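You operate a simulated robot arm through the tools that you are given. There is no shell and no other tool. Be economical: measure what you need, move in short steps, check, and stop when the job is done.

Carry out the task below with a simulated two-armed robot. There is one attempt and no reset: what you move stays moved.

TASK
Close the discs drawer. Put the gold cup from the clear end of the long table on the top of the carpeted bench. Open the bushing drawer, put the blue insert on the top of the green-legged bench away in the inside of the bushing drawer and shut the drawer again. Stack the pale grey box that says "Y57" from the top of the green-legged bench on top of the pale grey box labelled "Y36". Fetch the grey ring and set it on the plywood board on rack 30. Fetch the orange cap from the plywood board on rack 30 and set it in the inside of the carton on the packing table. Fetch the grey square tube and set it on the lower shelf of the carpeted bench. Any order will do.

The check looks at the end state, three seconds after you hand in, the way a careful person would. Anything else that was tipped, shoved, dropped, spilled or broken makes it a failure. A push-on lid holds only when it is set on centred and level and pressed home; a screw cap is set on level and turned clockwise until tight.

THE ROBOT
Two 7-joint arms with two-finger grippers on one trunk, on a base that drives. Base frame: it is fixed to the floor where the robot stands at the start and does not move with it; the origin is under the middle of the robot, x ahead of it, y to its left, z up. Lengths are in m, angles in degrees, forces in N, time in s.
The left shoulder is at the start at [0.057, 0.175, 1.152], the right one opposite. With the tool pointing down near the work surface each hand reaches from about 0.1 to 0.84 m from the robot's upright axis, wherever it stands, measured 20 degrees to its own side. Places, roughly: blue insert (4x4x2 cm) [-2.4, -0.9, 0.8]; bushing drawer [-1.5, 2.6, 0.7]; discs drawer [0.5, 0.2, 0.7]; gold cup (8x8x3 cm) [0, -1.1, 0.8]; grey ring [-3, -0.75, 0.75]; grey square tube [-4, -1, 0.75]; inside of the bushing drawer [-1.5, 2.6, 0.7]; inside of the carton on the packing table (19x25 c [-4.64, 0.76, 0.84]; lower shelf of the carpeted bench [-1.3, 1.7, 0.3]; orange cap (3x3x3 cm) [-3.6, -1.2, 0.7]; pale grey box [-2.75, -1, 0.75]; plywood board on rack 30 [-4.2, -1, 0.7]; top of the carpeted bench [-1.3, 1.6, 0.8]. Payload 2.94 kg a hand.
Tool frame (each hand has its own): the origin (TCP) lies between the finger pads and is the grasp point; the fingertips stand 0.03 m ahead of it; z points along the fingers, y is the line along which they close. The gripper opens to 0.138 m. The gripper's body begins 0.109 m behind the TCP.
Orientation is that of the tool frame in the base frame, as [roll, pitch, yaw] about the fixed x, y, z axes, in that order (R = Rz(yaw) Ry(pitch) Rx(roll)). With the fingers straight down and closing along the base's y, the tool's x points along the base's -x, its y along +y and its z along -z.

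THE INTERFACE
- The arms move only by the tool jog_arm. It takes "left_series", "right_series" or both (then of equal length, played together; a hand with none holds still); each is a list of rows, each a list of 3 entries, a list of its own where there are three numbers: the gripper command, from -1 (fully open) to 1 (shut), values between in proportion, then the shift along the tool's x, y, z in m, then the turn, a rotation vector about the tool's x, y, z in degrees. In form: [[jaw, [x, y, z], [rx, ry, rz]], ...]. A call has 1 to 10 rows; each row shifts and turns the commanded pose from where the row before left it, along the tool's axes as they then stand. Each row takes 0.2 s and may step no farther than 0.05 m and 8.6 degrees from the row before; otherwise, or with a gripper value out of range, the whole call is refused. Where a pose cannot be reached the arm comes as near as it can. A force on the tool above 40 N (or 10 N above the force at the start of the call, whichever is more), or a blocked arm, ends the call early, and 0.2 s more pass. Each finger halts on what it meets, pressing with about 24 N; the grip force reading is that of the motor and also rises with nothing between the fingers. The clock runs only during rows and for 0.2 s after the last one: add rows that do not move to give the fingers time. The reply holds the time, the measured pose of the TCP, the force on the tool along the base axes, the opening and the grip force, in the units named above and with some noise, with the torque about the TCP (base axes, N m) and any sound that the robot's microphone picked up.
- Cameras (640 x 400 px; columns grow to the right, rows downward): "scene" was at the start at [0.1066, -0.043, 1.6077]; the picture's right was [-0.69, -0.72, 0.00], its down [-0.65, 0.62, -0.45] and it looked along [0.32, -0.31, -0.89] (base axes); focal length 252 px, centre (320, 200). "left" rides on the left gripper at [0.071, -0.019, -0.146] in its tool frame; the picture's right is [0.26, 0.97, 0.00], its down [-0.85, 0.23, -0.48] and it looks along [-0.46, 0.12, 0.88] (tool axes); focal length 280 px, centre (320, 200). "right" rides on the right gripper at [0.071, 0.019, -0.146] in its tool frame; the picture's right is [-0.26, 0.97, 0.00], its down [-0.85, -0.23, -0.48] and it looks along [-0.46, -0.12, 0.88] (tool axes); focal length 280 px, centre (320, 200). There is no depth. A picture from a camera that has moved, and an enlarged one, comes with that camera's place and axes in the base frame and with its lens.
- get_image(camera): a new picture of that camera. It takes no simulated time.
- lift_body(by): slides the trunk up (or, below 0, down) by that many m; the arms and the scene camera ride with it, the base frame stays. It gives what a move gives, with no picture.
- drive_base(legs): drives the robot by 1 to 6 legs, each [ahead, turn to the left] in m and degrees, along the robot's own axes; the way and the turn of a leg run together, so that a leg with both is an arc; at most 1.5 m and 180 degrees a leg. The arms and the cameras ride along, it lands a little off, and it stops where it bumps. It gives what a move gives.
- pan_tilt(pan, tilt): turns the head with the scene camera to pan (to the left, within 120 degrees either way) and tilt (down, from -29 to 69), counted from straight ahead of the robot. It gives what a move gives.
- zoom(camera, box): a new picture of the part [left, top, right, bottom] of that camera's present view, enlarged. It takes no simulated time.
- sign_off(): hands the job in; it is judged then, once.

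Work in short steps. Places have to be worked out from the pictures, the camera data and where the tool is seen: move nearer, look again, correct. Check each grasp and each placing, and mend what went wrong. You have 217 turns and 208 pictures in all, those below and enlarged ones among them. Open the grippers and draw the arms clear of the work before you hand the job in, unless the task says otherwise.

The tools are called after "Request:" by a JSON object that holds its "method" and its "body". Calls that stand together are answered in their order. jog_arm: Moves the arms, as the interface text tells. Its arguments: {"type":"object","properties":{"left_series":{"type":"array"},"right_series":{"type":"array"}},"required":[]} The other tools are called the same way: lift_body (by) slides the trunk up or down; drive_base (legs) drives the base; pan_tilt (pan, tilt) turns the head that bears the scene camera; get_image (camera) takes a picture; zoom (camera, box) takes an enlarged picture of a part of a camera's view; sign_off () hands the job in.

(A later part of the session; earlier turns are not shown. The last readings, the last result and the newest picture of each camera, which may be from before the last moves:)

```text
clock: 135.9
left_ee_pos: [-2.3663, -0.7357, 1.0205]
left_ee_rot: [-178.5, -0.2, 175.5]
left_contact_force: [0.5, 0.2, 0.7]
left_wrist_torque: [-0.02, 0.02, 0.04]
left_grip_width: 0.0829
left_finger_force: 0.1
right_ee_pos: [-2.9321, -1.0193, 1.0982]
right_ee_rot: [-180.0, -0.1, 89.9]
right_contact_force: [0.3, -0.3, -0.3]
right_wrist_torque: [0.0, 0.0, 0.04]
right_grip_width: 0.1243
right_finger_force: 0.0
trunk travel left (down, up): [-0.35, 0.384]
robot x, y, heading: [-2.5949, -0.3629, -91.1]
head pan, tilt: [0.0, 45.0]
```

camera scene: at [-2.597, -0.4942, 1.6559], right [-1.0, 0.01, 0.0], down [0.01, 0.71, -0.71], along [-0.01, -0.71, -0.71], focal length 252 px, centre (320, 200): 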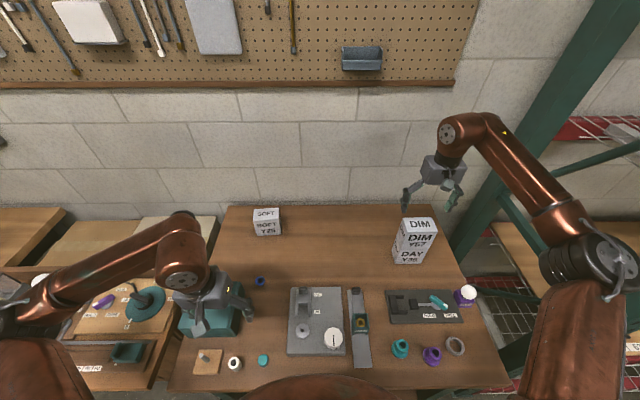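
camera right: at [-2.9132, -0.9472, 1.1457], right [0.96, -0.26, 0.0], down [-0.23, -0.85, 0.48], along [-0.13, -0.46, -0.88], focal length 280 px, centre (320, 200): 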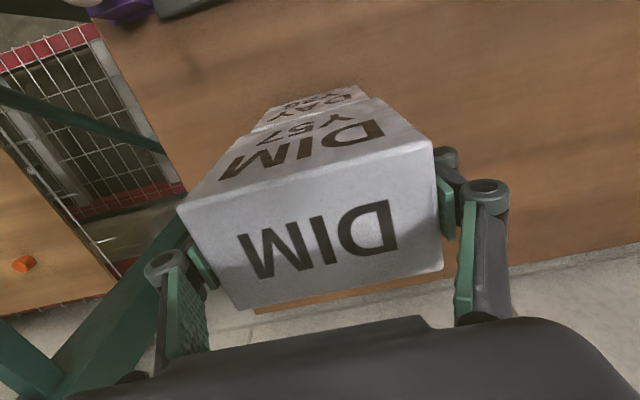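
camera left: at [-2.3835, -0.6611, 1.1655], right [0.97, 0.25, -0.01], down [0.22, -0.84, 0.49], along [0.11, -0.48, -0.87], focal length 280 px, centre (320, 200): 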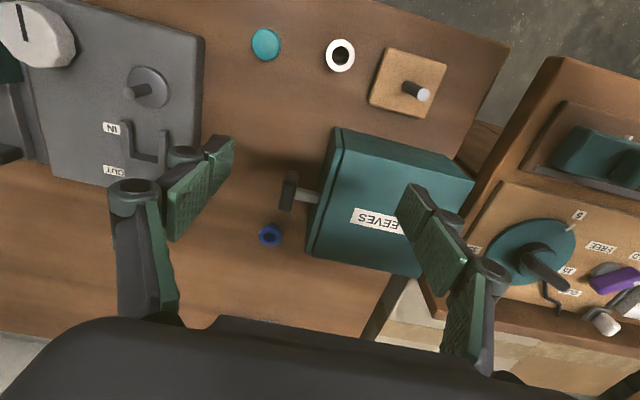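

Now I translate over the insert.

Request:
{"method": "jog_arm", "body": {"left_series": [[-0.2, [0.005, -0.047, 0], [-1.5, 0, 0]], [-0.2, [0.005, -0.047, 0], [0, 0, 0]], [-0.2, [0.005, -0.047, 0], [0, 0, 0]], [-0.2, [0.005, -0.047, 0], [0, 0, -3.5]], [-0.2, [0, 0, 0.04], [0, 0, 0]]]}}

Request:
{"method": "get_image", "body": {"camera": "left"}}

Request:
{"method": "zoom", "body": {"camera": "scene", "box": [180, 220, 320, 340]}}

```text
clock: 137.1
left_ee_pos: [-2.3981, -0.9214, 0.9808]
left_ee_rot: [179.9, -0.3, 178.9]
left_contact_force: [0.0, -0.5, 0.6]
left_wrist_torque: [0.02, 0.06, 0.01]
left_grip_width: 0.0827
left_finger_force: 0.0
right_ee_pos: [-2.9308, -1.0207, 1.0977]
right_ee_rot: [-179.8, -0.2, 89.9]
right_contact_force: [0.8, -0.6, 1.0]
right_wrist_torque: [-0.02, 0.04, 0.01]
right_grip_width: 0.1241
right_finger_force: 0.2
trunk travel left (down, up): [-0.35, 0.384]
robot x, y, heading: [-2.5985, -0.3673, -91.0]
head pan, tilt: [0.0, 45.0]
```

```text
151 pictures are left
camera left: at [-2.4695, -0.9393, 1.1291], right [-0.24, 0.97, 0.0], down [0.86, 0.21, 0.47], along [0.46, 0.12, -0.88], focal length 280 px, centre (320, 200)
```

left: 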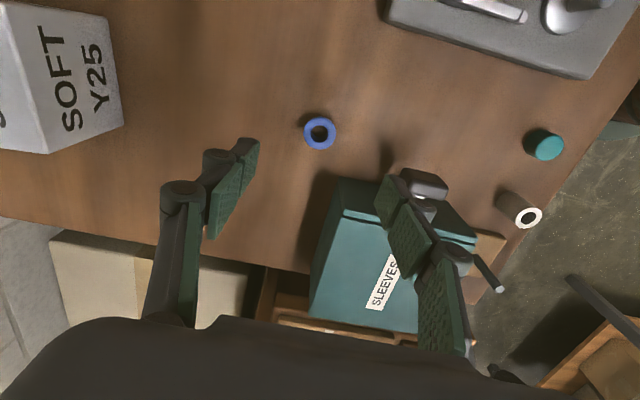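

```text
3.33 times, centred on (250, 280) of scene
camera zoom: at [-2.5964, -0.4951, 1.6558], right [-1.0, 0.01, 0.0], down [0.01, 0.71, -0.71], along [-0.01, -0.71, -0.71], focal length 838 px, centre (553, -67)
```

zoom: 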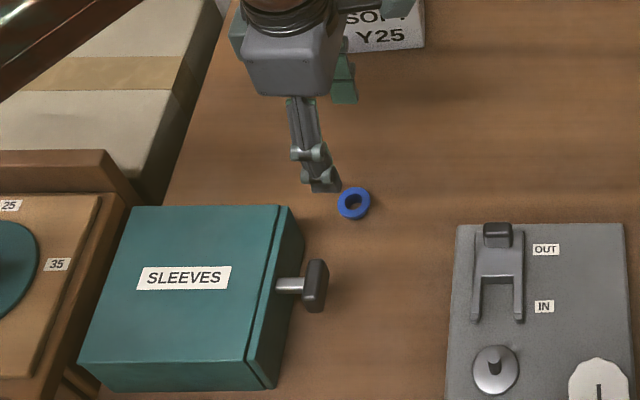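

Insert centre ≈(-2.395,-0.917). I narrow the jaws to 6 cm to clear the knob of the SLEEVES box, and go down to z≈0.865.

Request:
{"method": "jog_arm", "body": {"left_series": [[0.15, [-0.003, 0.004, 0], [0, 0, 0]], [0.15, [0, 0, 0.02], [0, 0, 0]], [0.15, [0, 0, 0.04], [0, 0, 0]], [0.15, [0, 0, 0.035], [0, 0, 0]], [0.15, [0, 0, 0.02], [0, 0, 0]]]}}

Request:
{"method": "get_image", "body": {"camera": "left"}}

Request:
{"method": "zoom", "body": {"camera": "scene", "box": [180, 220, 320, 340]}}

```text
clock: 138.3
left_ee_pos: [-2.3992, -0.9188, 0.8666]
left_ee_rot: [179.9, -0.2, 178.9]
left_contact_force: [-0.6, 0.1, 0.0]
left_wrist_torque: [0.02, -0.01, 0.01]
left_grip_width: 0.0588
left_finger_force: 0.1
right_ee_pos: [-2.9313, -1.0208, 1.0979]
right_ee_rot: [-180.0, -0.1, 89.9]
right_contact_force: [0.0, 0.7, 0.3]
right_wrist_torque: [-0.01, 0.01, -0.01]
right_grip_width: 0.1241
right_finger_force: 0.0
trunk travel left (down, up): [-0.35, 0.384]
robot x, y, heading: [-2.5958, -0.3659, -90.8]
head pan, tilt: [0.0, 45.0]
```

```text
149 pictures are left
camera left: at [-2.47, -0.9361, 1.0134], right [-0.24, 0.97, 0.0], down [0.86, 0.21, 0.47], along [0.46, 0.12, -0.88], focal length 280 px, centre (320, 200)
```

left: 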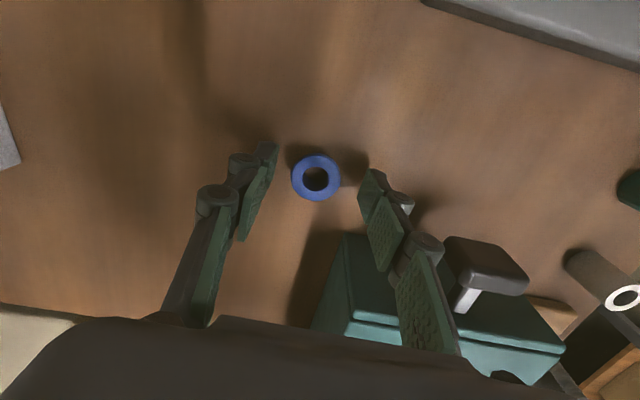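

```text
3.33 times, centred on (250, 280) of scene
camera zoom: at [-2.5979, -0.4951, 1.6558], right [-1.0, 0.01, 0.0], down [0.01, 0.71, -0.71], along [-0.01, -0.71, -0.71], focal length 838 px, centre (553, -67)
```

zoom: 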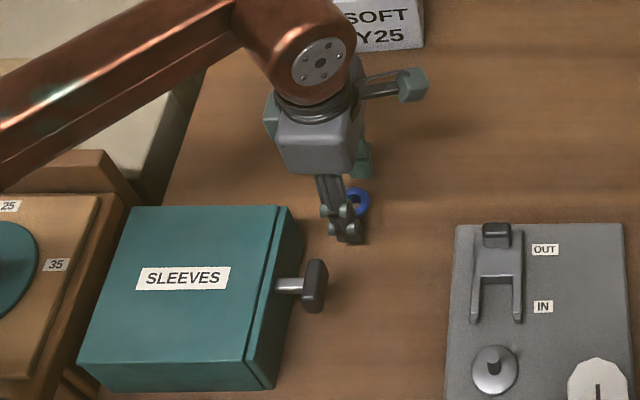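

Aligned in y; I shift 6 mm in +x, descend to just above the table and close.

Request:
{"method": "jog_arm", "body": {"left_series": [[0.15, [-0.006, 0, 0.008], [0, 0, 0]], [0.15, [0, 0, 0.008], [0, 0, 0]], [0.5, [0, 0, 0], [0, 0, 0]], [0.8, [0, 0, 0], [0, 0, 0]], [0.8, [0, 0, 0], [0, 0, 0]], [0.8, [0, 0, 0], [0, 0, 0]]]}}

Request:
{"method": "get_image", "body": {"camera": "left"}}

```text
clock: 139.7
left_ee_pos: [-2.3928, -0.9176, 0.849]
left_ee_rot: [179.9, -0.3, 178.9]
left_contact_force: [0.2, -0.7, 1.7]
left_wrist_torque: [-0.08, -0.04, -0.01]
left_grip_width: 0.0312
left_finger_force: 24.3
right_ee_pos: [-2.9312, -1.021, 1.0977]
right_ee_rot: [180.0, -0.1, 89.9]
right_contact_force: [0.4, 0.1, -1.0]
right_wrist_torque: [-0.02, 0.0, 0.0]
right_grip_width: 0.124
right_finger_force: 0.0
trunk travel left (down, up): [-0.35, 0.384]
robot x, y, heading: [-2.5953, -0.3655, -90.9]
head pan, tilt: [0.0, 45.0]
```

```text
147 pictures are left
camera left: at [-2.4639, -0.9361, 0.9972], right [-0.24, 0.97, 0.0], down [0.85, 0.21, 0.47], along [0.46, 0.12, -0.88], focal length 280 px, centre (320, 200)
```

left: 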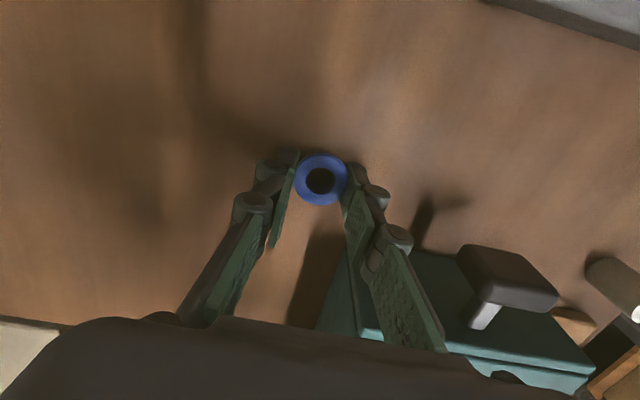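

Held. I lift straight up and check that it comes along.

Request:
{"method": "jog_arm", "body": {"left_series": [[0.8, [0, 0, -0.01], [0, 0, 0]], [0.8, [0, 0, -0.03], [0, 0, 0]], [0.8, [0, 0, -0.045], [0, 0, 0]], [0.8, [0, 0, -0.045], [0, 0, 0]], [0.8, [0, 0, -0.045], [0, 0, 0]]]}}

Request:
{"method": "get_image", "body": {"camera": "left"}}

Request:
{"method": "get_image", "body": {"camera": "right"}}

```text
clock: 140.9
left_ee_pos: [-2.3918, -0.9157, 1.023]
left_ee_rot: [179.8, -0.2, 178.8]
left_contact_force: [0.5, -1.0, -0.6]
left_wrist_torque: [-0.01, -0.01, 0.02]
left_grip_width: 0.0313
left_finger_force: 24.1
right_ee_pos: [-2.9326, -1.0186, 1.0982]
right_ee_rot: [-180.0, 0.0, 89.9]
right_contact_force: [0.3, 0.4, -0.5]
right_wrist_torque: [-0.03, 0.01, 0.0]
right_grip_width: 0.1241
right_finger_force: 0.0
trunk travel left (down, up): [-0.35, 0.384]
robot x, y, heading: [-2.5966, -0.3674, -90.7]
head pan, tilt: [0.0, 45.0]
```

```text
146 pictures are left
camera left: at [-2.4623, -0.9338, 1.1702], right [-0.24, 0.97, 0.0], down [0.85, 0.21, 0.47], along [0.46, 0.12, -0.88], focal length 280 px, centre (320, 200)
```

left: 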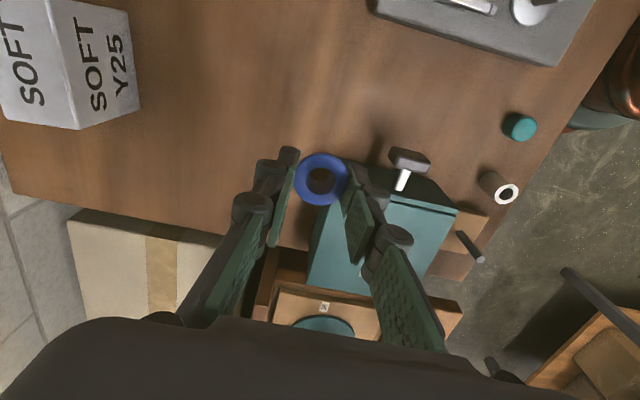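

```text
145 pictures are left
camera right: at [-2.9127, -0.9494, 1.2445], right [0.96, -0.26, 0.0], down [-0.23, -0.85, 0.48], along [-0.13, -0.46, -0.88], focal length 280 px, centre (320, 200)
```

right: 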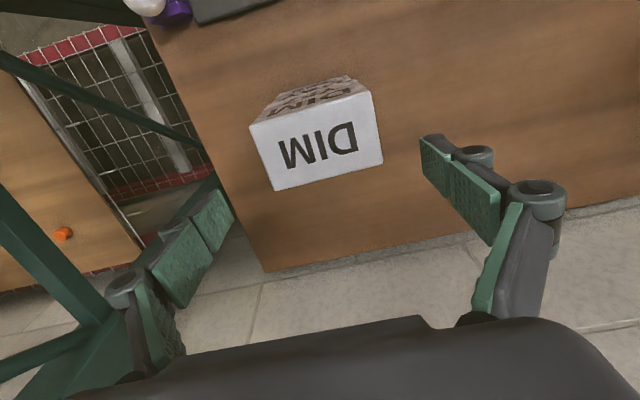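

Insert secured in the left hand. Now the right hand goes over the grey ring at ≈(-3.00,-0.71).

Request:
{"method": "jog_arm", "body": {"right_series": [[-0.2, [0.044, -0.0096, 0], [0, 0, 0]], [-0.2, [0.044, -0.0096, 0], [0, 0, 0]], [-0.2, [0.044, -0.0096, 0], [0, 0, 0]], [-0.2, [0.044, -0.0096, 0], [0, 0, 0]], [-0.2, [0.044, -0.0096, 0], [0, 0, 0]], [-0.2, [0.044, -0.0096, 0], [0, 0, 0]], [-0.2, [0.044, -0.0096, 0], [0, 0, 0]], [-0.2, [0, 0, 0.04], [0, 0, 0]], [-0.2, [0, 0, 0.04], [0, 0, 0]], [-0.2, [0, 0, 0.04], [0, 0, 0]]]}}

Request:
{"method": "get_image", "body": {"camera": "right"}}

```text
clock: 143.1
left_ee_pos: [-2.3923, -0.9173, 1.0215]
left_ee_rot: [179.7, -0.2, 178.8]
left_contact_force: [-0.1, 0.2, 0.1]
left_wrist_torque: [0.04, -0.04, 0.0]
left_grip_width: 0.0312
left_finger_force: 23.8
right_ee_pos: [-3.0008, -0.7111, 0.9758]
right_ee_rot: [179.9, -0.1, 89.9]
right_contact_force: [-0.5, -0.1, -0.2]
right_wrist_torque: [0.06, -0.02, 0.02]
right_grip_width: 0.0828
right_finger_force: 0.0
trunk travel left (down, up): [-0.35, 0.384]
robot x, y, heading: [-2.599, -0.3666, -90.8]
head pan, tilt: [0.0, 45.0]
```

```text
144 pictures are left
camera right: at [-2.9803, -0.642, 1.123], right [0.96, -0.26, 0.0], down [-0.23, -0.85, 0.47], along [-0.12, -0.46, -0.88], focal length 280 px, centre (320, 200)
```

right: 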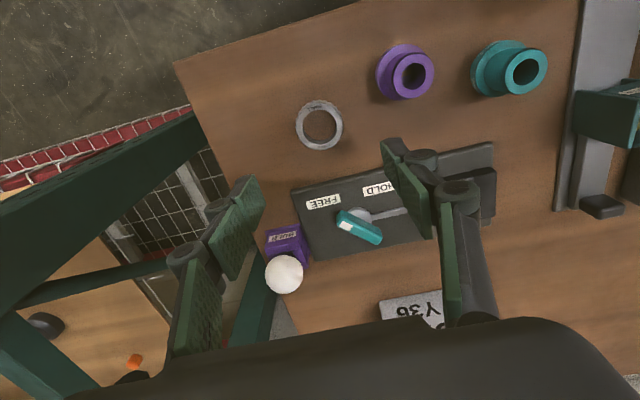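

Centred. I narrow to 6.6 cm, descend and grip the ring.

Request:
{"method": "jog_arm", "body": {"right_series": [[0.04, [0.001, 0.003, 0.03], [0, 0, 0]], [0.04, [0, 0, 0.04], [0, 0, 0]], [0.04, [0, 0, 0.03], [0, 0, 0]], [0.04, [0, 0, 0.016], [0, 0, 0]], [0.04, [0, 0, 0.009], [0, 0, 0]], [0.4, [0, 0, 0], [0, 0, 0]], [0.5, [0, 0, 0], [0, 0, 0]], [0.5, [0, 0, 0], [0, 0, 0]]]}}

Request:
{"method": "get_image", "body": {"camera": "right"}}

```text
clock: 144.9
left_ee_pos: [-2.3906, -0.9159, 1.0227]
left_ee_rot: [179.9, -0.2, 178.9]
left_contact_force: [0.2, -0.3, -0.2]
left_wrist_torque: [-0.04, 0.01, 0.0]
left_grip_width: 0.0313
left_finger_force: 23.7
right_ee_pos: [-2.996, -0.7112, 0.8524]
right_ee_rot: [180.0, -0.1, 90.0]
right_contact_force: [-0.2, -0.6, -0.2]
right_wrist_torque: [0.01, 0.0, 0.0]
right_grip_width: 0.0488
right_finger_force: 24.0
trunk travel left (down, up): [-0.35, 0.384]
robot x, y, heading: [-2.5952, -0.3654, -90.9]
head pan, tilt: [0.0, 45.0]
```

```text
143 pictures are left
camera right: at [-2.9771, -0.6407, 0.9983], right [0.96, -0.26, 0.0], down [-0.23, -0.85, 0.47], along [-0.13, -0.46, -0.88], focal length 280 px, centre (320, 200)
```

right: 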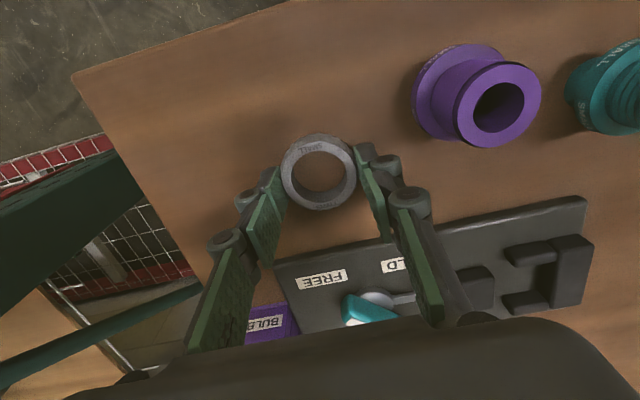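

Ring held. I lift both hands and draw them back before driving to rack 30.

Request:
{"method": "jog_arm", "body": {"right_series": [[0.5, [0, 0, -0.02], [0, 0, 0]], [0.5, [0, 0, -0.045], [0, 0, 0]], [0.5, [0, 0, -0.045], [0, 0, 0]], [0.5, [0, 0, -0.045], [0, 0, 0]], [0.5, [0, 0, -0.045], [0, 0, 0]], [0.5, [0, 0, -0.045], [0, 0, 0]]], "left_series": [[0.8, [0, 0, -0.03], [0, 0, 0]], [0.8, [0, 0, -0.03], [0, 0, 0]], [0.8, [0, 0.04, -0.02], [0, 0, 0]], [0.8, [0, 0.045, 0], [0, 0, 0]], [0.8, [0, 0.045, 0], [0, 0, 0]], [0.8, [0, 0.045, 0], [0, 0, 0]]]}}

Request:
{"method": "drive_base", "body": {"legs": [[-0.38, 0], [0, -90], [1.2, 0]]}}

Request:
{"method": "pan_tilt", "body": {"pan": 60, "tilt": 40}}

Request:
{"method": "get_image", "body": {"camera": "scene"}}

Request:
{"method": "get_image", "body": {"camera": "right"}}

```text
clock: 146.3
left_ee_pos: [-2.3892, -0.7414, 1.1032]
left_ee_rot: [179.9, -0.2, 178.9]
left_contact_force: [0.3, 0.6, -0.6]
left_wrist_torque: [-0.06, -0.01, 0.0]
left_grip_width: 0.0314
left_finger_force: 23.9
right_ee_pos: [-2.9966, -0.7107, 1.0963]
right_ee_rot: [-179.9, -0.1, 89.9]
right_contact_force: [0.2, 0.6, -0.6]
right_wrist_torque: [-0.02, -0.01, -0.02]
right_grip_width: 0.0487
right_finger_force: 23.7
trunk travel left (down, up): [-0.35, 0.384]
robot x, y, heading: [-2.5982, -0.3676, -90.8]
head pan, tilt: [0.0, 45.0]
```

```text
clock: 158.2
left_ee_pos: [-4.1685, -0.1955, 1.1046]
left_ee_rot: [179.9, -0.2, 89.8]
left_contact_force: [-0.2, 0.0, 0.1]
left_wrist_torque: [0.01, -0.01, -0.01]
left_grip_width: 0.0315
left_finger_force: 23.7
right_ee_pos: [-4.1461, 0.4129, 1.0957]
right_ee_rot: [180.0, -0.1, 0.8]
right_contact_force: [0.3, -1.1, -1.3]
right_wrist_torque: [0.0, 0.01, 0.0]
right_grip_width: 0.049
right_finger_force: 24.0
trunk travel left (down, up): [-0.35, 0.384]
robot x, y, heading: [-3.7972, 0.0171, -180.3]
head pan, tilt: [0.0, 45.0]
```

```text
clock: 159.5
left_ee_pos: [-4.1681, -0.1959, 1.104]
left_ee_rot: [179.9, -0.2, 89.8]
left_contact_force: [-0.6, 1.1, -0.2]
left_wrist_torque: [0.01, 0.0, 0.02]
left_grip_width: 0.0314
left_finger_force: 23.8
right_ee_pos: [-4.1468, 0.4118, 1.0949]
right_ee_rot: [179.9, 0.0, 0.9]
right_contact_force: [0.0, 0.3, -0.5]
right_wrist_torque: [-0.01, 0.0, -0.01]
right_grip_width: 0.049
right_finger_force: 24.0
trunk travel left (down, up): [-0.35, 0.384]
robot x, y, heading: [-3.7951, 0.0171, -179.8]
head pan, tilt: [60.0, 40.0]
```

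```text
142 pictures are left
camera scene: at [-3.8851, -0.0549, 1.6631], right [-0.87, 0.5, 0.0], down [0.32, 0.56, -0.77], along [-0.38, -0.66, -0.64], focal length 252 px, centre (320, 200)
```

scene: 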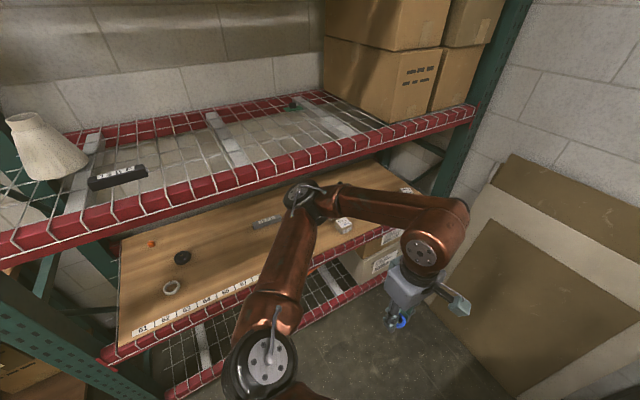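

```text
141 pictures are left
camera right: at [-4.0749, 0.3942, 1.2423], right [-0.25, -0.97, 0.0], down [-0.85, 0.22, 0.47], along [-0.46, 0.12, -0.88], focal length 280 px, centre (320, 200)
```

right: 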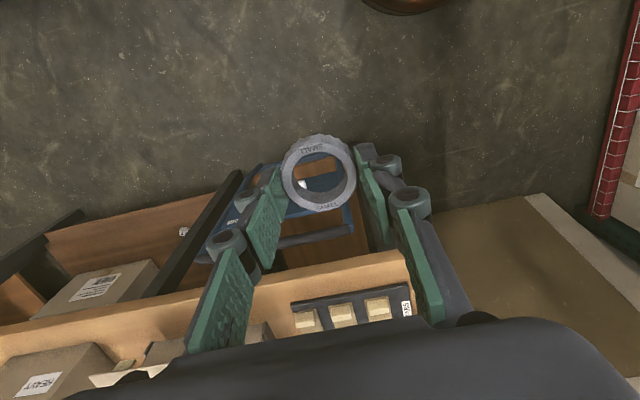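

The board lies under an upper shelf (z≈1.27). I turn to face rack 30 and look from lower down.

Request:
{"method": "drive_base", "body": {"legs": [[0, 90]]}}

Request:
{"method": "lift_body", "body": {"by": -0.2}}

Request:
{"method": "pan_tilt", "body": {"pan": 0, "tilt": 38}}

Request:
{"method": "get_image", "body": {"camera": "scene"}}

```text
clock: 163.7
left_ee_pos: [-3.5836, -0.3564, 1.1043]
left_ee_rot: [179.9, -0.2, 179.7]
left_contact_force: [-0.7, 0.0, -0.4]
left_wrist_torque: [0.02, -0.03, -0.01]
left_grip_width: 0.0313
left_finger_force: 24.4
right_ee_pos: [-4.1919, -0.3327, 1.0965]
right_ee_rot: [180.0, -0.1, 90.7]
right_contact_force: [-0.1, -0.9, 0.3]
right_wrist_torque: [-0.04, 0.01, -0.02]
right_grip_width: 0.0489
right_finger_force: 23.9
trunk travel left (down, up): [-0.35, 0.384]
robot x, y, heading: [-3.7955, 0.0171, -90.2]
head pan, tilt: [60.0, 40.0]
```

```text
clock: 165.9
left_ee_pos: [-3.5825, -0.3553, 0.905]
left_ee_rot: [179.8, -0.1, 179.7]
left_contact_force: [0.0, 0.7, 0.4]
left_wrist_torque: [-0.02, 0.0, 0.02]
left_grip_width: 0.0313
left_finger_force: 23.7
right_ee_pos: [-4.1922, -0.3318, 0.8966]
right_ee_rot: [180.0, 0.0, 90.6]
right_contact_force: [0.0, 0.4, 0.3]
right_wrist_torque: [-0.01, -0.02, -0.01]
right_grip_width: 0.049
right_finger_force: 24.1
trunk travel left (down, up): [-0.15, 0.584]
robot x, y, heading: [-3.7946, 0.0168, -90.4]
head pan, tilt: [60.0, 40.0]
```

```text
clock: 167.2
left_ee_pos: [-3.5825, -0.3566, 0.906]
left_ee_rot: [179.8, -0.1, 179.7]
left_contact_force: [-0.5, 0.2, -0.2]
left_wrist_torque: [0.02, -0.01, -0.01]
left_grip_width: 0.0314
left_finger_force: 24.3
right_ee_pos: [-4.1898, -0.3316, 0.8955]
right_ee_rot: [-180.0, -0.1, 90.7]
right_contact_force: [0.1, 0.2, 0.0]
right_wrist_torque: [0.02, -0.02, 0.02]
right_grip_width: 0.0487
right_finger_force: 23.8
trunk travel left (down, up): [-0.15, 0.584]
robot x, y, heading: [-3.7978, 0.0204, -89.9]
head pan, tilt: [0.0, 38.0]
```

```text
140 pictures are left
camera scene: at [-3.7955, -0.2642, 1.4552], right [-1.0, 0.0, 0.0], down [0.0, 0.62, -0.79], along [0.0, -0.79, -0.62], focal length 252 px, centre (320, 200)
```

scene: 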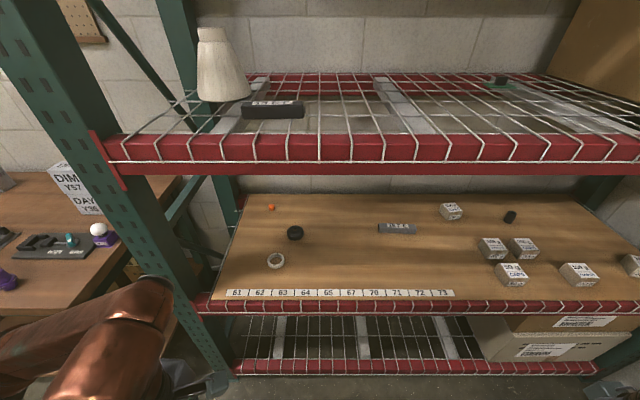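

I zoom in on the board.

Request:
{"method": "zoom", "body": {"camera": "scene", "box": [210, 180, 450, 310]}}

Request:
{"method": "zoom", "body": {"camera": "scene", "box": [360, 180, 500, 260]}}

```text
2.67 times, centred on (330, 245) of scene
camera zoom: at [-3.7955, -0.2642, 1.4552], right [-1.0, 0.0, 0.0], down [0.0, 0.62, -0.79], along [0.0, -0.79, -0.62], focal length 670 px, centre (293, 80)
```

zoom: 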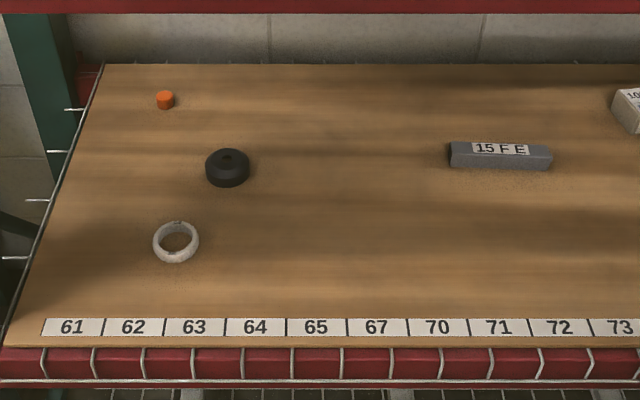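

```text
4.57 times, centred on (430, 220) of scene
camera zoom: at [-3.7955, -0.2642, 1.4552], right [-1.0, 0.0, 0.0], down [0.0, 0.62, -0.79], along [0.0, -0.79, -0.62], focal length 1150 px, centre (-183, 109)
```

zoom: 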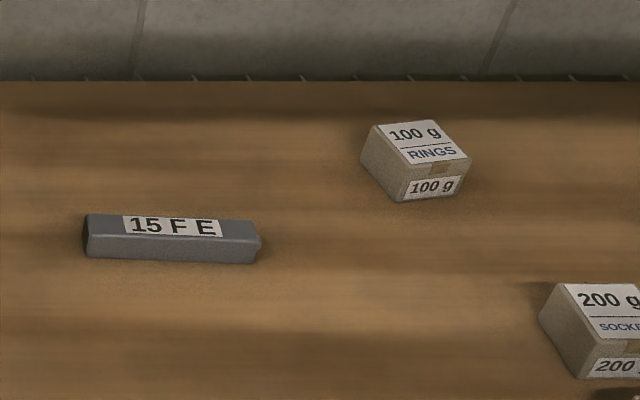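

Targets on the board (z≈0.77): orange cap ≈(-3.595,-1.07), tube "15 F E" ≈(-4.09,-0.95), free spot ≈(-3.91,-0.82); upper beam spans z≈1.19–1.28. I draw both hands back and drive in 0.3 m.

Request:
{"method": "jog_arm", "body": {"right_series": [[0.5, [0.04, 0.02, 0], [0, 0, 0]], [0.5, [0.04, 0.02, 0], [0, 0, 0]], [0.5, [0.04, 0.02, 0], [0, 0, 0]], [0.5, [0.03, 0.02, 0], [0, 0, 0]]], "left_series": [[0.8, [0, 0.045, 0], [0, 0, 0]], [0.8, [0, 0.045, 0], [0, 0, 0]], [0.8, [0, 0.045, 0], [0, 0, 0]], [0.8, [0, 0.03, 0], [0, 0, 0]]]}}

Request:
{"method": "drive_base", "body": {"legs": [[0.3, 0]]}}

Request:
{"method": "get_image", "body": {"camera": "scene"}}

Request:
{"method": "get_image", "body": {"camera": "right"}}

```text
clock: 168.2
left_ee_pos: [-3.5899, -0.2758, 0.9138]
left_ee_rot: [179.7, -0.1, 179.7]
left_contact_force: [-0.1, -1.1, -0.7]
left_wrist_torque: [0.08, -0.03, 0.01]
left_grip_width: 0.0315
left_finger_force: 24.1
left hand out of reach, approached as far as the arm can: row 2, 3, 4
right_ee_pos: [-4.1429, -0.2132, 0.9369]
right_ee_rot: [180.0, -0.2, 90.6]
right_contact_force: [-1.0, -0.1, 0.1]
right_wrist_torque: [0.02, -0.02, -0.01]
right_grip_width: 0.049
right_finger_force: 23.5
right hand out of reach, approached as far as the arm can: row 3, 4
trunk travel left (down, up): [-0.15, 0.584]
robot x, y, heading: [-3.7941, 0.0182, -90.1]
head pan, tilt: [0.0, 38.0]
```

```text
clock: 170.1
left_ee_pos: [-3.572, -0.5734, 0.8798]
left_ee_rot: [176.5, 0.4, -179.6]
left_contact_force: [0.5, 1.7, 0.3]
left_wrist_torque: [-0.15, -0.1, 0.05]
left_grip_width: 0.0313
left_finger_force: 23.8
right_ee_pos: [-4.1285, -0.5226, 0.9158]
right_ee_rot: [179.9, -2.9, 91.5]
right_contact_force: [-0.6, -2.2, -1.5]
right_wrist_torque: [0.34, -0.16, 0.06]
right_grip_width: 0.0492
right_finger_force: 24.0
trunk travel left (down, up): [-0.15, 0.584]
robot x, y, heading: [-3.7945, -0.2484, -87.7]
head pan, tilt: [0.0, 38.0]
stopped in leg 1: the robot was blocked; the commanded pose is now the measured one
```

```text
137 pictures are left
camera scene: at [-3.7895, -0.5159, 1.4572], right [-1.0, -0.04, 0.0], down [-0.02, 0.61, -0.79], along [0.04, -0.79, -0.61], focal length 252 px, centre (320, 200)
```

scene: 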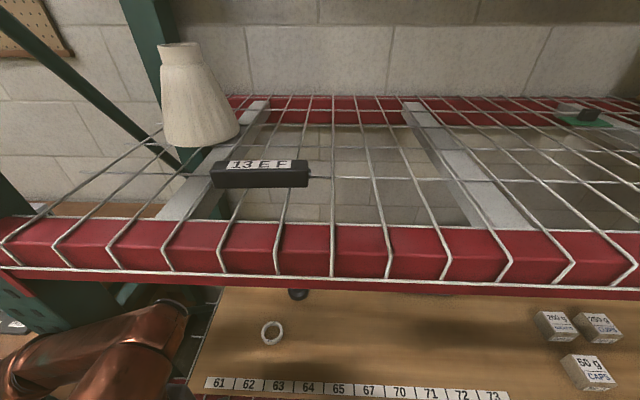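

```text
136 pictures are left
camera right: at [-4.1106, -0.4605, 1.0658], right [0.97, -0.24, -0.01], down [-0.21, -0.88, 0.43], along [-0.11, -0.42, -0.9], focal length 280 px, centre (320, 200)
```

right: 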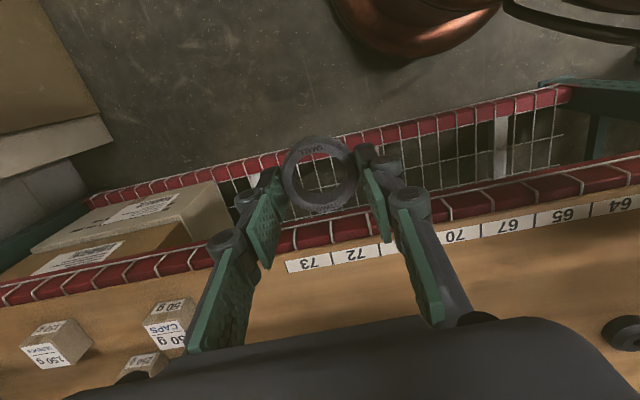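

The left wrist seems to have met the beam. I back off, and restore the left hand's yaw so it can tuck closer to the body.

Request:
{"method": "drive_base", "body": {"legs": [[-0.2, -2]]}}

Request:
{"method": "jog_arm", "body": {"left_series": [[0.8, [0, 0, 0], [0, 0, 8.5]], [0.8, [0, 0, 0], [0, 0, 8.5]], [0.8, [0, 0, 0], [0, 0, 8.5]], [0.8, [0, 0, 0], [0, 0, 8.5]], [0.8, [0, 0, 0], [0, 0, 8.5]], [0.8, [0, 0, 0], [0, 0, 8.5]], [0.8, [0, 0, 0], [0, 0, 8.5]], [0.8, [0, 0, 0], [0, 0, 8.5]], [0.8, [0, 0, 0], [0, 0, 8.5]], [0.8, [0, 0, 0], [0, 0, 8.5]]]}}

Request:
{"method": "pan_tilt", "body": {"pan": 20, "tilt": 60}}

Request:
{"method": "get_image", "body": {"camera": "scene"}}

```text
clock: 171.7
left_ee_pos: [-3.5945, -0.3824, 0.891]
left_ee_rot: [177.0, -0.3, 177.9]
left_contact_force: [-0.5, 0.5, 0.2]
left_wrist_torque: [-0.04, 0.01, -0.01]
left_grip_width: 0.0312
left_finger_force: 24.3
right_ee_pos: [-4.1446, -0.3045, 0.9222]
right_ee_rot: [-180.0, -2.2, 88.5]
right_contact_force: [0.2, -0.5, -0.5]
right_wrist_torque: [-0.01, -0.01, -0.04]
right_grip_width: 0.0491
right_finger_force: 24.3
trunk travel left (down, up): [-0.15, 0.584]
robot x, y, heading: [-3.8026, -0.047, -90.5]
head pan, tilt: [0.0, 38.0]
```

```text
clock: 173.9
left_ee_pos: [-3.5956, -0.3832, 0.8892]
left_ee_rot: [-180.0, -3.0, 92.8]
left_contact_force: [0.0, 0.2, -1.5]
left_wrist_torque: [0.0, -0.04, -0.01]
left_grip_width: 0.0315
left_finger_force: 24.5
right_ee_pos: [-4.1465, -0.3049, 0.9226]
right_ee_rot: [-179.9, -2.4, 88.3]
right_contact_force: [-0.5, 0.5, 0.4]
right_wrist_torque: [-0.02, 0.01, 0.01]
right_grip_width: 0.049
right_finger_force: 24.2
trunk travel left (down, up): [-0.15, 0.584]
robot x, y, heading: [-3.7974, -0.0493, -90.4]
head pan, tilt: [0.0, 38.0]
```

```text
clock: 174.7
left_ee_pos: [-3.5942, -0.3847, 0.89]
left_ee_rot: [179.9, -3.1, 92.9]
left_contact_force: [0.2, 1.1, 0.7]
left_wrist_torque: [0.0, 0.02, 0.0]
left_grip_width: 0.0314
left_finger_force: 23.3
right_ee_pos: [-4.1446, -0.3058, 0.9217]
right_ee_rot: [-179.9, -2.3, 88.2]
right_contact_force: [-0.1, -1.2, 1.0]
right_wrist_torque: [0.0, 0.0, -0.03]
right_grip_width: 0.0491
right_finger_force: 24.6
trunk travel left (down, up): [-0.15, 0.584]
robot x, y, heading: [-3.7971, -0.0502, -90.5]
head pan, tilt: [20.0, 60.0]
```

```text
135 pictures are left
camera scene: at [-3.7761, -0.3085, 1.4255], right [-0.94, -0.34, 0.0], down [-0.29, 0.82, -0.5], along [0.17, -0.47, -0.87], focal length 252 px, centre (320, 200)
```

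scene: 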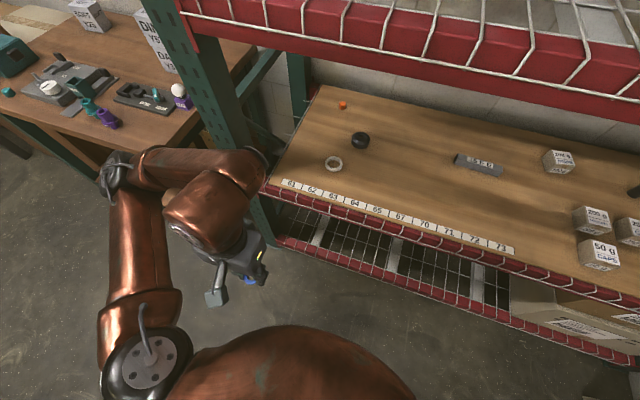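

The left elbow sticks out toward the upright. Instead I'll approach with my right side toward the rack (heading about -40°), which keeps the left arm clear.

Request:
{"method": "drive_base", "body": {"legs": [[0, 90], [-0.3, 0], [0, -40], [0.12, 0]]}}

Request:
{"method": "pan_tilt", "body": {"pan": -50, "tilt": 50}}

Request:
{"method": "get_image", "body": {"camera": "scene"}}

```text
clock: 183.3
left_ee_pos: [-3.6262, -0.1915, 0.8893]
left_ee_rot: [179.9, -3.2, 142.0]
left_contact_force: [0.7, -0.7, -0.4]
left_wrist_torque: [0.05, 0.1, -0.02]
left_grip_width: 0.0314
left_finger_force: 24.1
right_ee_pos: [-4.0451, -0.556, 0.9221]
right_ee_rot: [-180.0, -2.4, 137.6]
right_contact_force: [0.8, 0.5, -0.8]
right_wrist_torque: [0.09, 0.11, 0.01]
right_grip_width: 0.049
right_finger_force: 24.6
trunk travel left (down, up): [-0.15, 0.584]
robot x, y, heading: [-4.0119, -0.1256, -40.9]
head pan, tilt: [20.0, 60.0]
```

```text
clock: 184.7
left_ee_pos: [-3.626, -0.1885, 0.8893]
left_ee_rot: [179.9, -3.2, 142.0]
left_contact_force: [0.3, 0.2, 0.0]
left_wrist_torque: [0.0, 0.06, -0.01]
left_grip_width: 0.0314
left_finger_force: 24.5
right_ee_pos: [-4.0471, -0.5563, 0.9228]
right_ee_rot: [179.9, -2.3, 137.6]
right_contact_force: [-0.3, 0.0, -0.1]
right_wrist_torque: [0.0, -0.02, 0.0]
right_grip_width: 0.0489
right_finger_force: 24.2
trunk travel left (down, up): [-0.15, 0.584]
robot x, y, heading: [-4.0134, -0.1257, -41.2]
head pan, tilt: [-50.0, 50.0]
```

```text
134 pictures are left
camera scene: at [-3.8651, -0.3303, 1.438], right [-1.0, 0.02, 0.0], down [0.02, 0.77, -0.64], along [-0.01, -0.64, -0.77], focal length 252 px, centre (320, 200)
```

scene: 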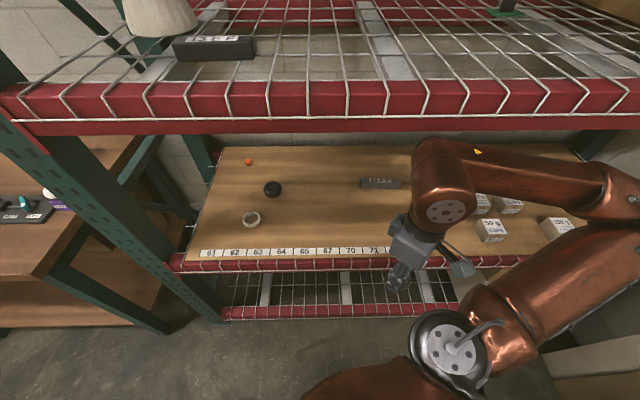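

The ring hand is just outside the rack. I level it, lower 5 cm, and move partway in beneath the beam.

Request:
{"method": "jog_arm", "body": {"right_series": [[0.5, [0, 0, 0.03], [0, -2.4, 0]], [0.5, [0, 0, 0.03], [0, 0, 0]], [0.5, [-0.044, -0.017, 0], [0, 0, 0]], [0.5, [-0.044, -0.017, 0], [0, 0, 0]], [0.5, [-0.044, -0.017, 0], [0, 0, 0]]]}}

Request:
{"method": "get_image", "body": {"camera": "scene"}}

Request:
{"method": "get_image", "body": {"camera": "right"}}

```text
clock: 186.1
left_ee_pos: [-3.61, -0.2043, 0.8736]
left_ee_rot: [179.1, -5.1, 142.5]
left_contact_force: [-2.8, 1.1, 1.4]
left_wrist_torque: [-0.16, -0.36, -0.03]
left_grip_width: 0.0313
left_finger_force: 24.7
right_ee_pos: [-3.977, -0.6937, 0.8451]
right_ee_rot: [-179.4, -4.9, 141.7]
right_contact_force: [-1.9, 2.0, 0.5]
right_wrist_torque: [-0.23, -0.35, 0.0]
right_grip_width: 0.0489
right_finger_force: 23.8
right hand out of reach, approached as far as the arm can: row 1, 2
trunk travel left (down, up): [-0.15, 0.584]
robot x, y, heading: [-4.013, -0.121, -42.7]
head pan, tilt: [-50.0, 50.0]
stopped in row 5 (right hand): the arm was blocked; the commanded pose is now the measured one
```

```text
133 pictures are left
camera scene: at [-3.8927, -0.3179, 1.4444], right [-1.0, 0.05, -0.01], down [0.05, 0.76, -0.65], along [-0.02, -0.65, -0.76], focal length 252 px, centre (320, 200)
```

scene: 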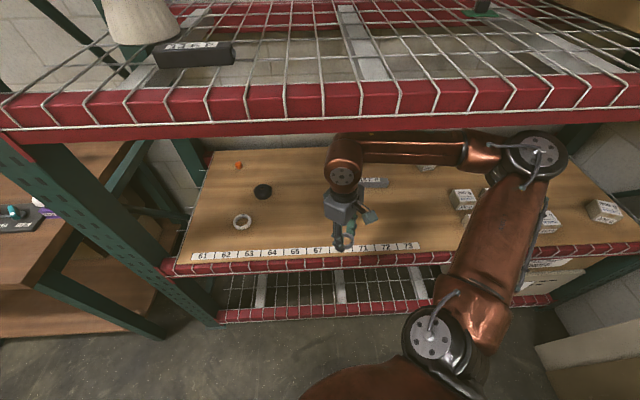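

```text
132 pictures are left
camera right: at [-4.0084, -0.6405, 0.9969], right [0.8, 0.6, -0.03], down [0.56, -0.72, 0.4], along [0.22, -0.34, -0.91], focal length 280 px, centre (320, 200)
```

right: 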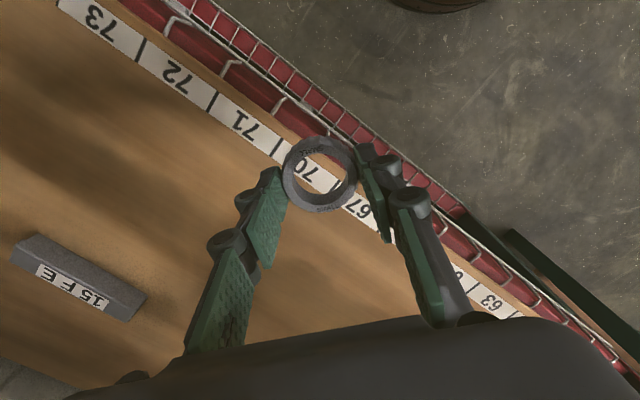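

The elbow meets the beam. I back the hand out, lower the trunk further so the whole arm passes below it, and raise the hand back up.

Request:
{"method": "jog_arm", "body": {"right_series": [[0.5, [0.044, 0.017, 0], [0, 0, 0]], [0.5, [0.044, 0.017, 0], [0, -4, 0]], [0.5, [0.03, 0.012, -0.03], [0, 0, 0]], [0.5, [0.0, 0.0, -0.04], [0, 0, 0]]]}}

Request:
{"method": "lift_body", "body": {"by": -0.14}}

Request:
{"method": "jog_arm", "body": {"right_series": [[0.5, [0, 0, -0.03], [0, 0, 0]], [0.5, [0, 0, -0.03], [0, 0, 0]], [0.5, [0, 0, -0.03], [0, 0, 0]]], "left_series": [[0.8, [0, 0, -0.04], [0, -5, 0]], [0.8, [0, 0, -0.04], [0, 0, 0]], [0.8, [0, 0, -0.04], [0, 0, 0]]]}}

Request:
{"method": "get_image", "body": {"camera": "scene"}}

```text
clock: 186.7
left_ee_pos: [-3.623, -0.204, 0.8688]
left_ee_rot: [178.0, -4.5, 142.6]
left_contact_force: [-0.8, 0.7, 0.3]
left_wrist_torque: [0.0, -0.06, -0.03]
left_grip_width: 0.0312
left_finger_force: 24.0
right_ee_pos: [-3.9526, -0.5718, 0.8032]
right_ee_rot: [165.3, -4.2, 161.8]
right_contact_force: [0.6, -0.1, -0.6]
right_wrist_torque: [-0.04, 0.04, 0.01]
right_grip_width: 0.0488
right_finger_force: 23.4
trunk travel left (down, up): [-0.15, 0.584]
robot x, y, heading: [-4.0118, -0.1195, -41.5]
head pan, tilt: [-50.0, 50.0]
stopped in row 2 (right hand): the arm was blocked; the commanded pose is now the measured one
```

```text
clock: 187.6
left_ee_pos: [-3.639, -0.1379, 0.8772]
left_ee_rot: [-159.9, 7.7, 145.5]
left_contact_force: [-2.4, 9.3, 2.2]
left_wrist_torque: [-0.96, -0.4, 0.16]
left_grip_width: 0.0314
left_finger_force: 23.6
right_ee_pos: [-4.0229, -0.4979, 0.7764]
right_ee_rot: [-177.4, -20.6, 150.1]
right_contact_force: [-10.5, -5.9, 3.0]
right_wrist_torque: [0.32, -0.87, -0.24]
right_grip_width: 0.0485
right_finger_force: 23.9
trunk travel left (down, up): [-0.097, 0.637]
robot x, y, heading: [-4.0117, -0.1192, -42.3]
head pan, tilt: [-50.0, 50.0]
stopped: the arm was blocked; the commanded pose is now the measured one
```

```text
clock: 187.9
left_ee_pos: [-3.6272, -0.15, 0.8498]
left_ee_rot: [-172.2, 1.1, 153.5]
left_contact_force: [0.2, 4.6, 0.9]
left_wrist_torque: [-0.42, 0.04, 0.01]
left_grip_width: 0.0313
left_finger_force: 24.2
left hand out of reach, approached as far as the arm can: row 1
right_ee_pos: [-3.9624, -0.4931, 0.7599]
right_ee_rot: [159.4, -13.9, 166.6]
right_contact_force: [3.5, 4.7, 0.7]
right_wrist_torque: [-0.75, 0.38, 0.19]
right_grip_width: 0.0493
right_finger_force: 23.9
trunk travel left (down, up): [-0.097, 0.637]
robot x, y, heading: [-4.019, -0.1164, -42.1]
head pan, tilt: [-50.0, 50.0]
stopped in row 1 (left hand): the arm was blocked; the commanded pose is now the measured one
```

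```text
131 pictures are left
camera scene: at [-3.8116, -0.3583, 1.3773], right [-1.0, 0.04, 0.02], down [0.02, 0.77, -0.64], along [-0.04, -0.64, -0.77], focal length 252 px, centre (320, 200)
```

scene: 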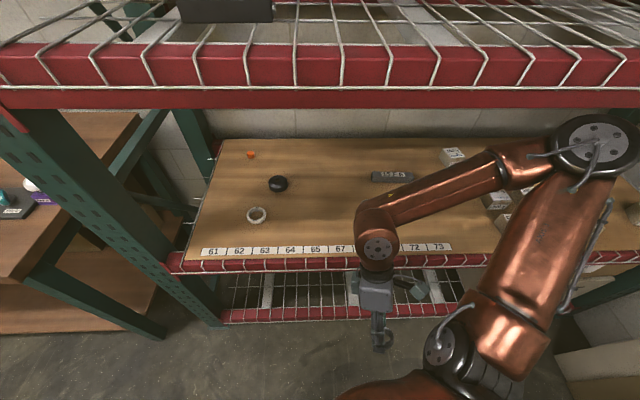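

The low trunk leans forward, so the hands were squeezed in near the body. I extend the left hand forward a bit and level and raise the right hand outside the rack.

Request:
{"method": "jog_arm", "body": {"left_series": [[0.8, [-0.04, -0.012, -0.01], [0, 0, 0]], [0.8, [-0.04, -0.012, -0.01], [0, 0, 0]], [0.8, [-0.04, -0.012, -0.01], [0, 0, 0]], [0.8, [-0.02, -0.006, -0.01], [0, 0, 0]]]}}

Request:
{"method": "jog_arm", "body": {"right_series": [[0.5, [0, 0, -0.02], [5, -3, 0]], [0.5, [0, 0, -0.02], [5, -3, 0]], [0.5, [0, 0, -0.02], [5, -4, 0]], [0.5, [0, 0, -0.02], [5, -4, 0]]]}}

Request:
{"method": "get_image", "body": {"camera": "scene"}}

```text
clock: 188.2
left_ee_pos: [-3.6183, -0.149, 0.8524]
left_ee_rot: [-171.9, 1.3, 153.2]
left_contact_force: [1.8, 0.7, -2.2]
left_wrist_torque: [-0.13, 0.38, -0.08]
left_grip_width: 0.0314
left_finger_force: 24.2
right_ee_pos: [-3.9739, -0.4853, 0.7649]
right_ee_rot: [161.8, -14.1, 165.1]
right_contact_force: [0.9, 0.9, 0.5]
right_wrist_torque: [-0.2, 0.15, 0.08]
right_grip_width: 0.0492
right_finger_force: 24.1
trunk travel left (down, up): [-0.097, 0.637]
robot x, y, heading: [-4.0196, -0.1144, -42.4]
head pan, tilt: [-50.0, 50.0]
stopped in row 1 (left hand): the arm was blocked; the commanded pose is now the measured one
```

```text
clock: 188.7
left_ee_pos: [-3.6351, -0.1749, 0.8625]
left_ee_rot: [-174.2, 1.8, 152.9]
left_contact_force: [0.3, -2.7, -1.7]
left_wrist_torque: [0.32, 0.04, 0.0]
left_grip_width: 0.0314
left_finger_force: 24.2
right_ee_pos: [-3.9896, -0.5107, 0.7591]
right_ee_rot: [163.8, -15.4, 166.7]
right_contact_force: [1.2, 0.2, -2.7]
right_wrist_torque: [0.17, 0.17, 0.05]
right_grip_width: 0.0487
right_finger_force: 23.5
right hand out of reach, approached as far as the arm can: row 1
trunk travel left (down, up): [-0.097, 0.637]
robot x, y, heading: [-4.0164, -0.1155, -42.4]
head pan, tilt: [-50.0, 50.0]
stopped in row 2 (right hand): the force on the tool passed its limit at 58 N (the readings are from after the stop); the commanded pose is now the measured one
```

```text
130 pictures are left
camera scene: at [-3.8454, -0.38, 1.3745], right [-1.0, 0.04, -0.01], down [0.04, 0.78, -0.63], along [-0.02, -0.63, -0.78], focal length 252 px, centre (320, 200)
```

scene: 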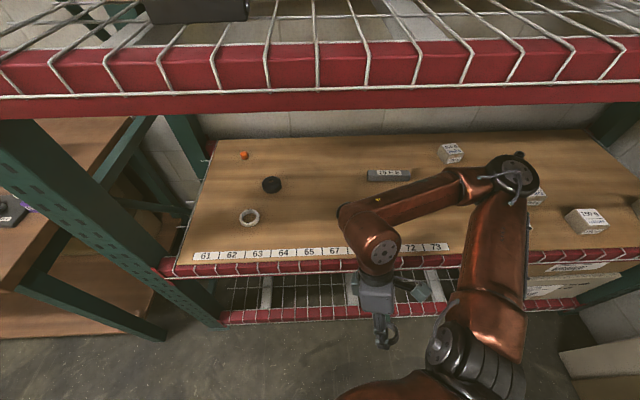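

The arm is tangled with its elbow inside the rack. I back off on an arc that draws the elbow straight out of the rack.

Request:
{"method": "drive_base", "body": {"legs": [[-0.15, 10], [-0.15, 10]]}}

Request:
{"method": "get_image", "body": {"camera": "scene"}}

```text
clock: 189.5
left_ee_pos: [-3.6511, -0.1217, 0.8587]
left_ee_rot: [-172.8, 2.3, 155.1]
left_contact_force: [1.6, -3.0, -2.2]
left_wrist_torque: [0.35, 0.14, -0.03]
left_grip_width: 0.0315
left_finger_force: 24.3
right_ee_pos: [-4.0026, -0.4749, 0.7668]
right_ee_rot: [165.3, -15.7, 167.2]
right_contact_force: [-2.8, -15.2, 11.2]
right_wrist_torque: [0.75, -0.72, -0.52]
right_grip_width: 0.0492
right_finger_force: 24.2
trunk travel left (down, up): [-0.097, 0.637]
robot x, y, heading: [-4.0402, -0.095, -40.7]
head pan, tilt: [-50.0, 50.0]
stopped in leg 1: the robot was blocked; the commanded pose is now the measured one
```

```text
129 pictures are left
camera scene: at [-3.8537, -0.346, 1.3759], right [-1.0, 0.01, 0.0], down [0.01, 0.77, -0.64], along [-0.01, -0.64, -0.77], focal length 252 px, centre (320, 200)
```

scene: 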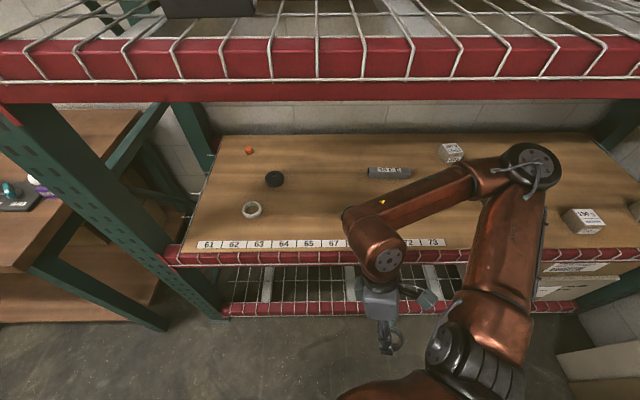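

The contact force says the hand is pressing on my own body; I move it outward (-y) and up, the way the force pushes.

Request:
{"method": "jog_arm", "body": {"right_series": [[0.5, [0.001, -0.01, -0.018], [0, 0, 0]], [0.5, [0.001, -0.01, -0.018], [0, 0, 0]], [0.5, [0.002, -0.02, -0.036], [0, 0, 0]], [0.5, [0.002, -0.02, -0.036], [0, 0, 0]]]}}

Request:
{"method": "get_image", "body": {"camera": "scene"}}

```text
clock: 190.2
left_ee_pos: [-3.6472, -0.1141, 0.8582]
left_ee_rot: [-172.3, 2.2, 154.9]
left_contact_force: [-0.1, 1.2, -1.1]
left_wrist_torque: [-0.19, 0.19, -0.01]
left_grip_width: 0.0314
left_finger_force: 24.4
right_ee_pos: [-4.0039, -0.4906, 0.7939]
right_ee_rot: [165.4, -17.8, 167.4]
right_contact_force: [1.0, 0.9, 1.0]
right_wrist_torque: [-0.15, 0.06, 0.07]
right_grip_width: 0.0492
right_finger_force: 23.9
trunk travel left (down, up): [-0.097, 0.637]
robot x, y, heading: [-4.0372, -0.0991, -40.9]
head pan, tilt: [-50.0, 50.0]
stopped in row 3 (right hand): the arm was blocked; the commanded pose is now the measured one
```

```text
128 pictures are left
camera scene: at [-3.8473, -0.3279, 1.3781], right [-1.0, 0.01, 0.0], down [0.01, 0.76, -0.65], along [-0.01, -0.65, -0.76], focal length 252 px, centre (320, 200)
```

scene: 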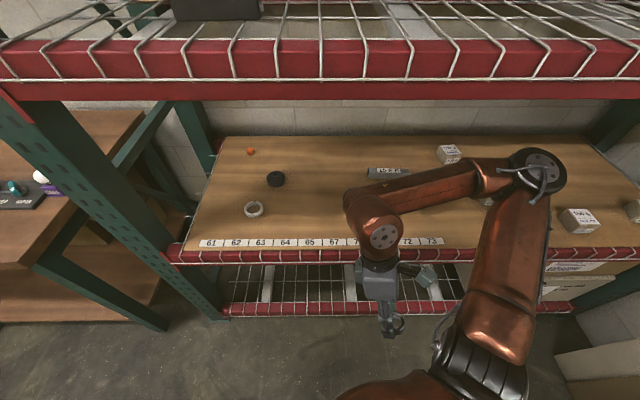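

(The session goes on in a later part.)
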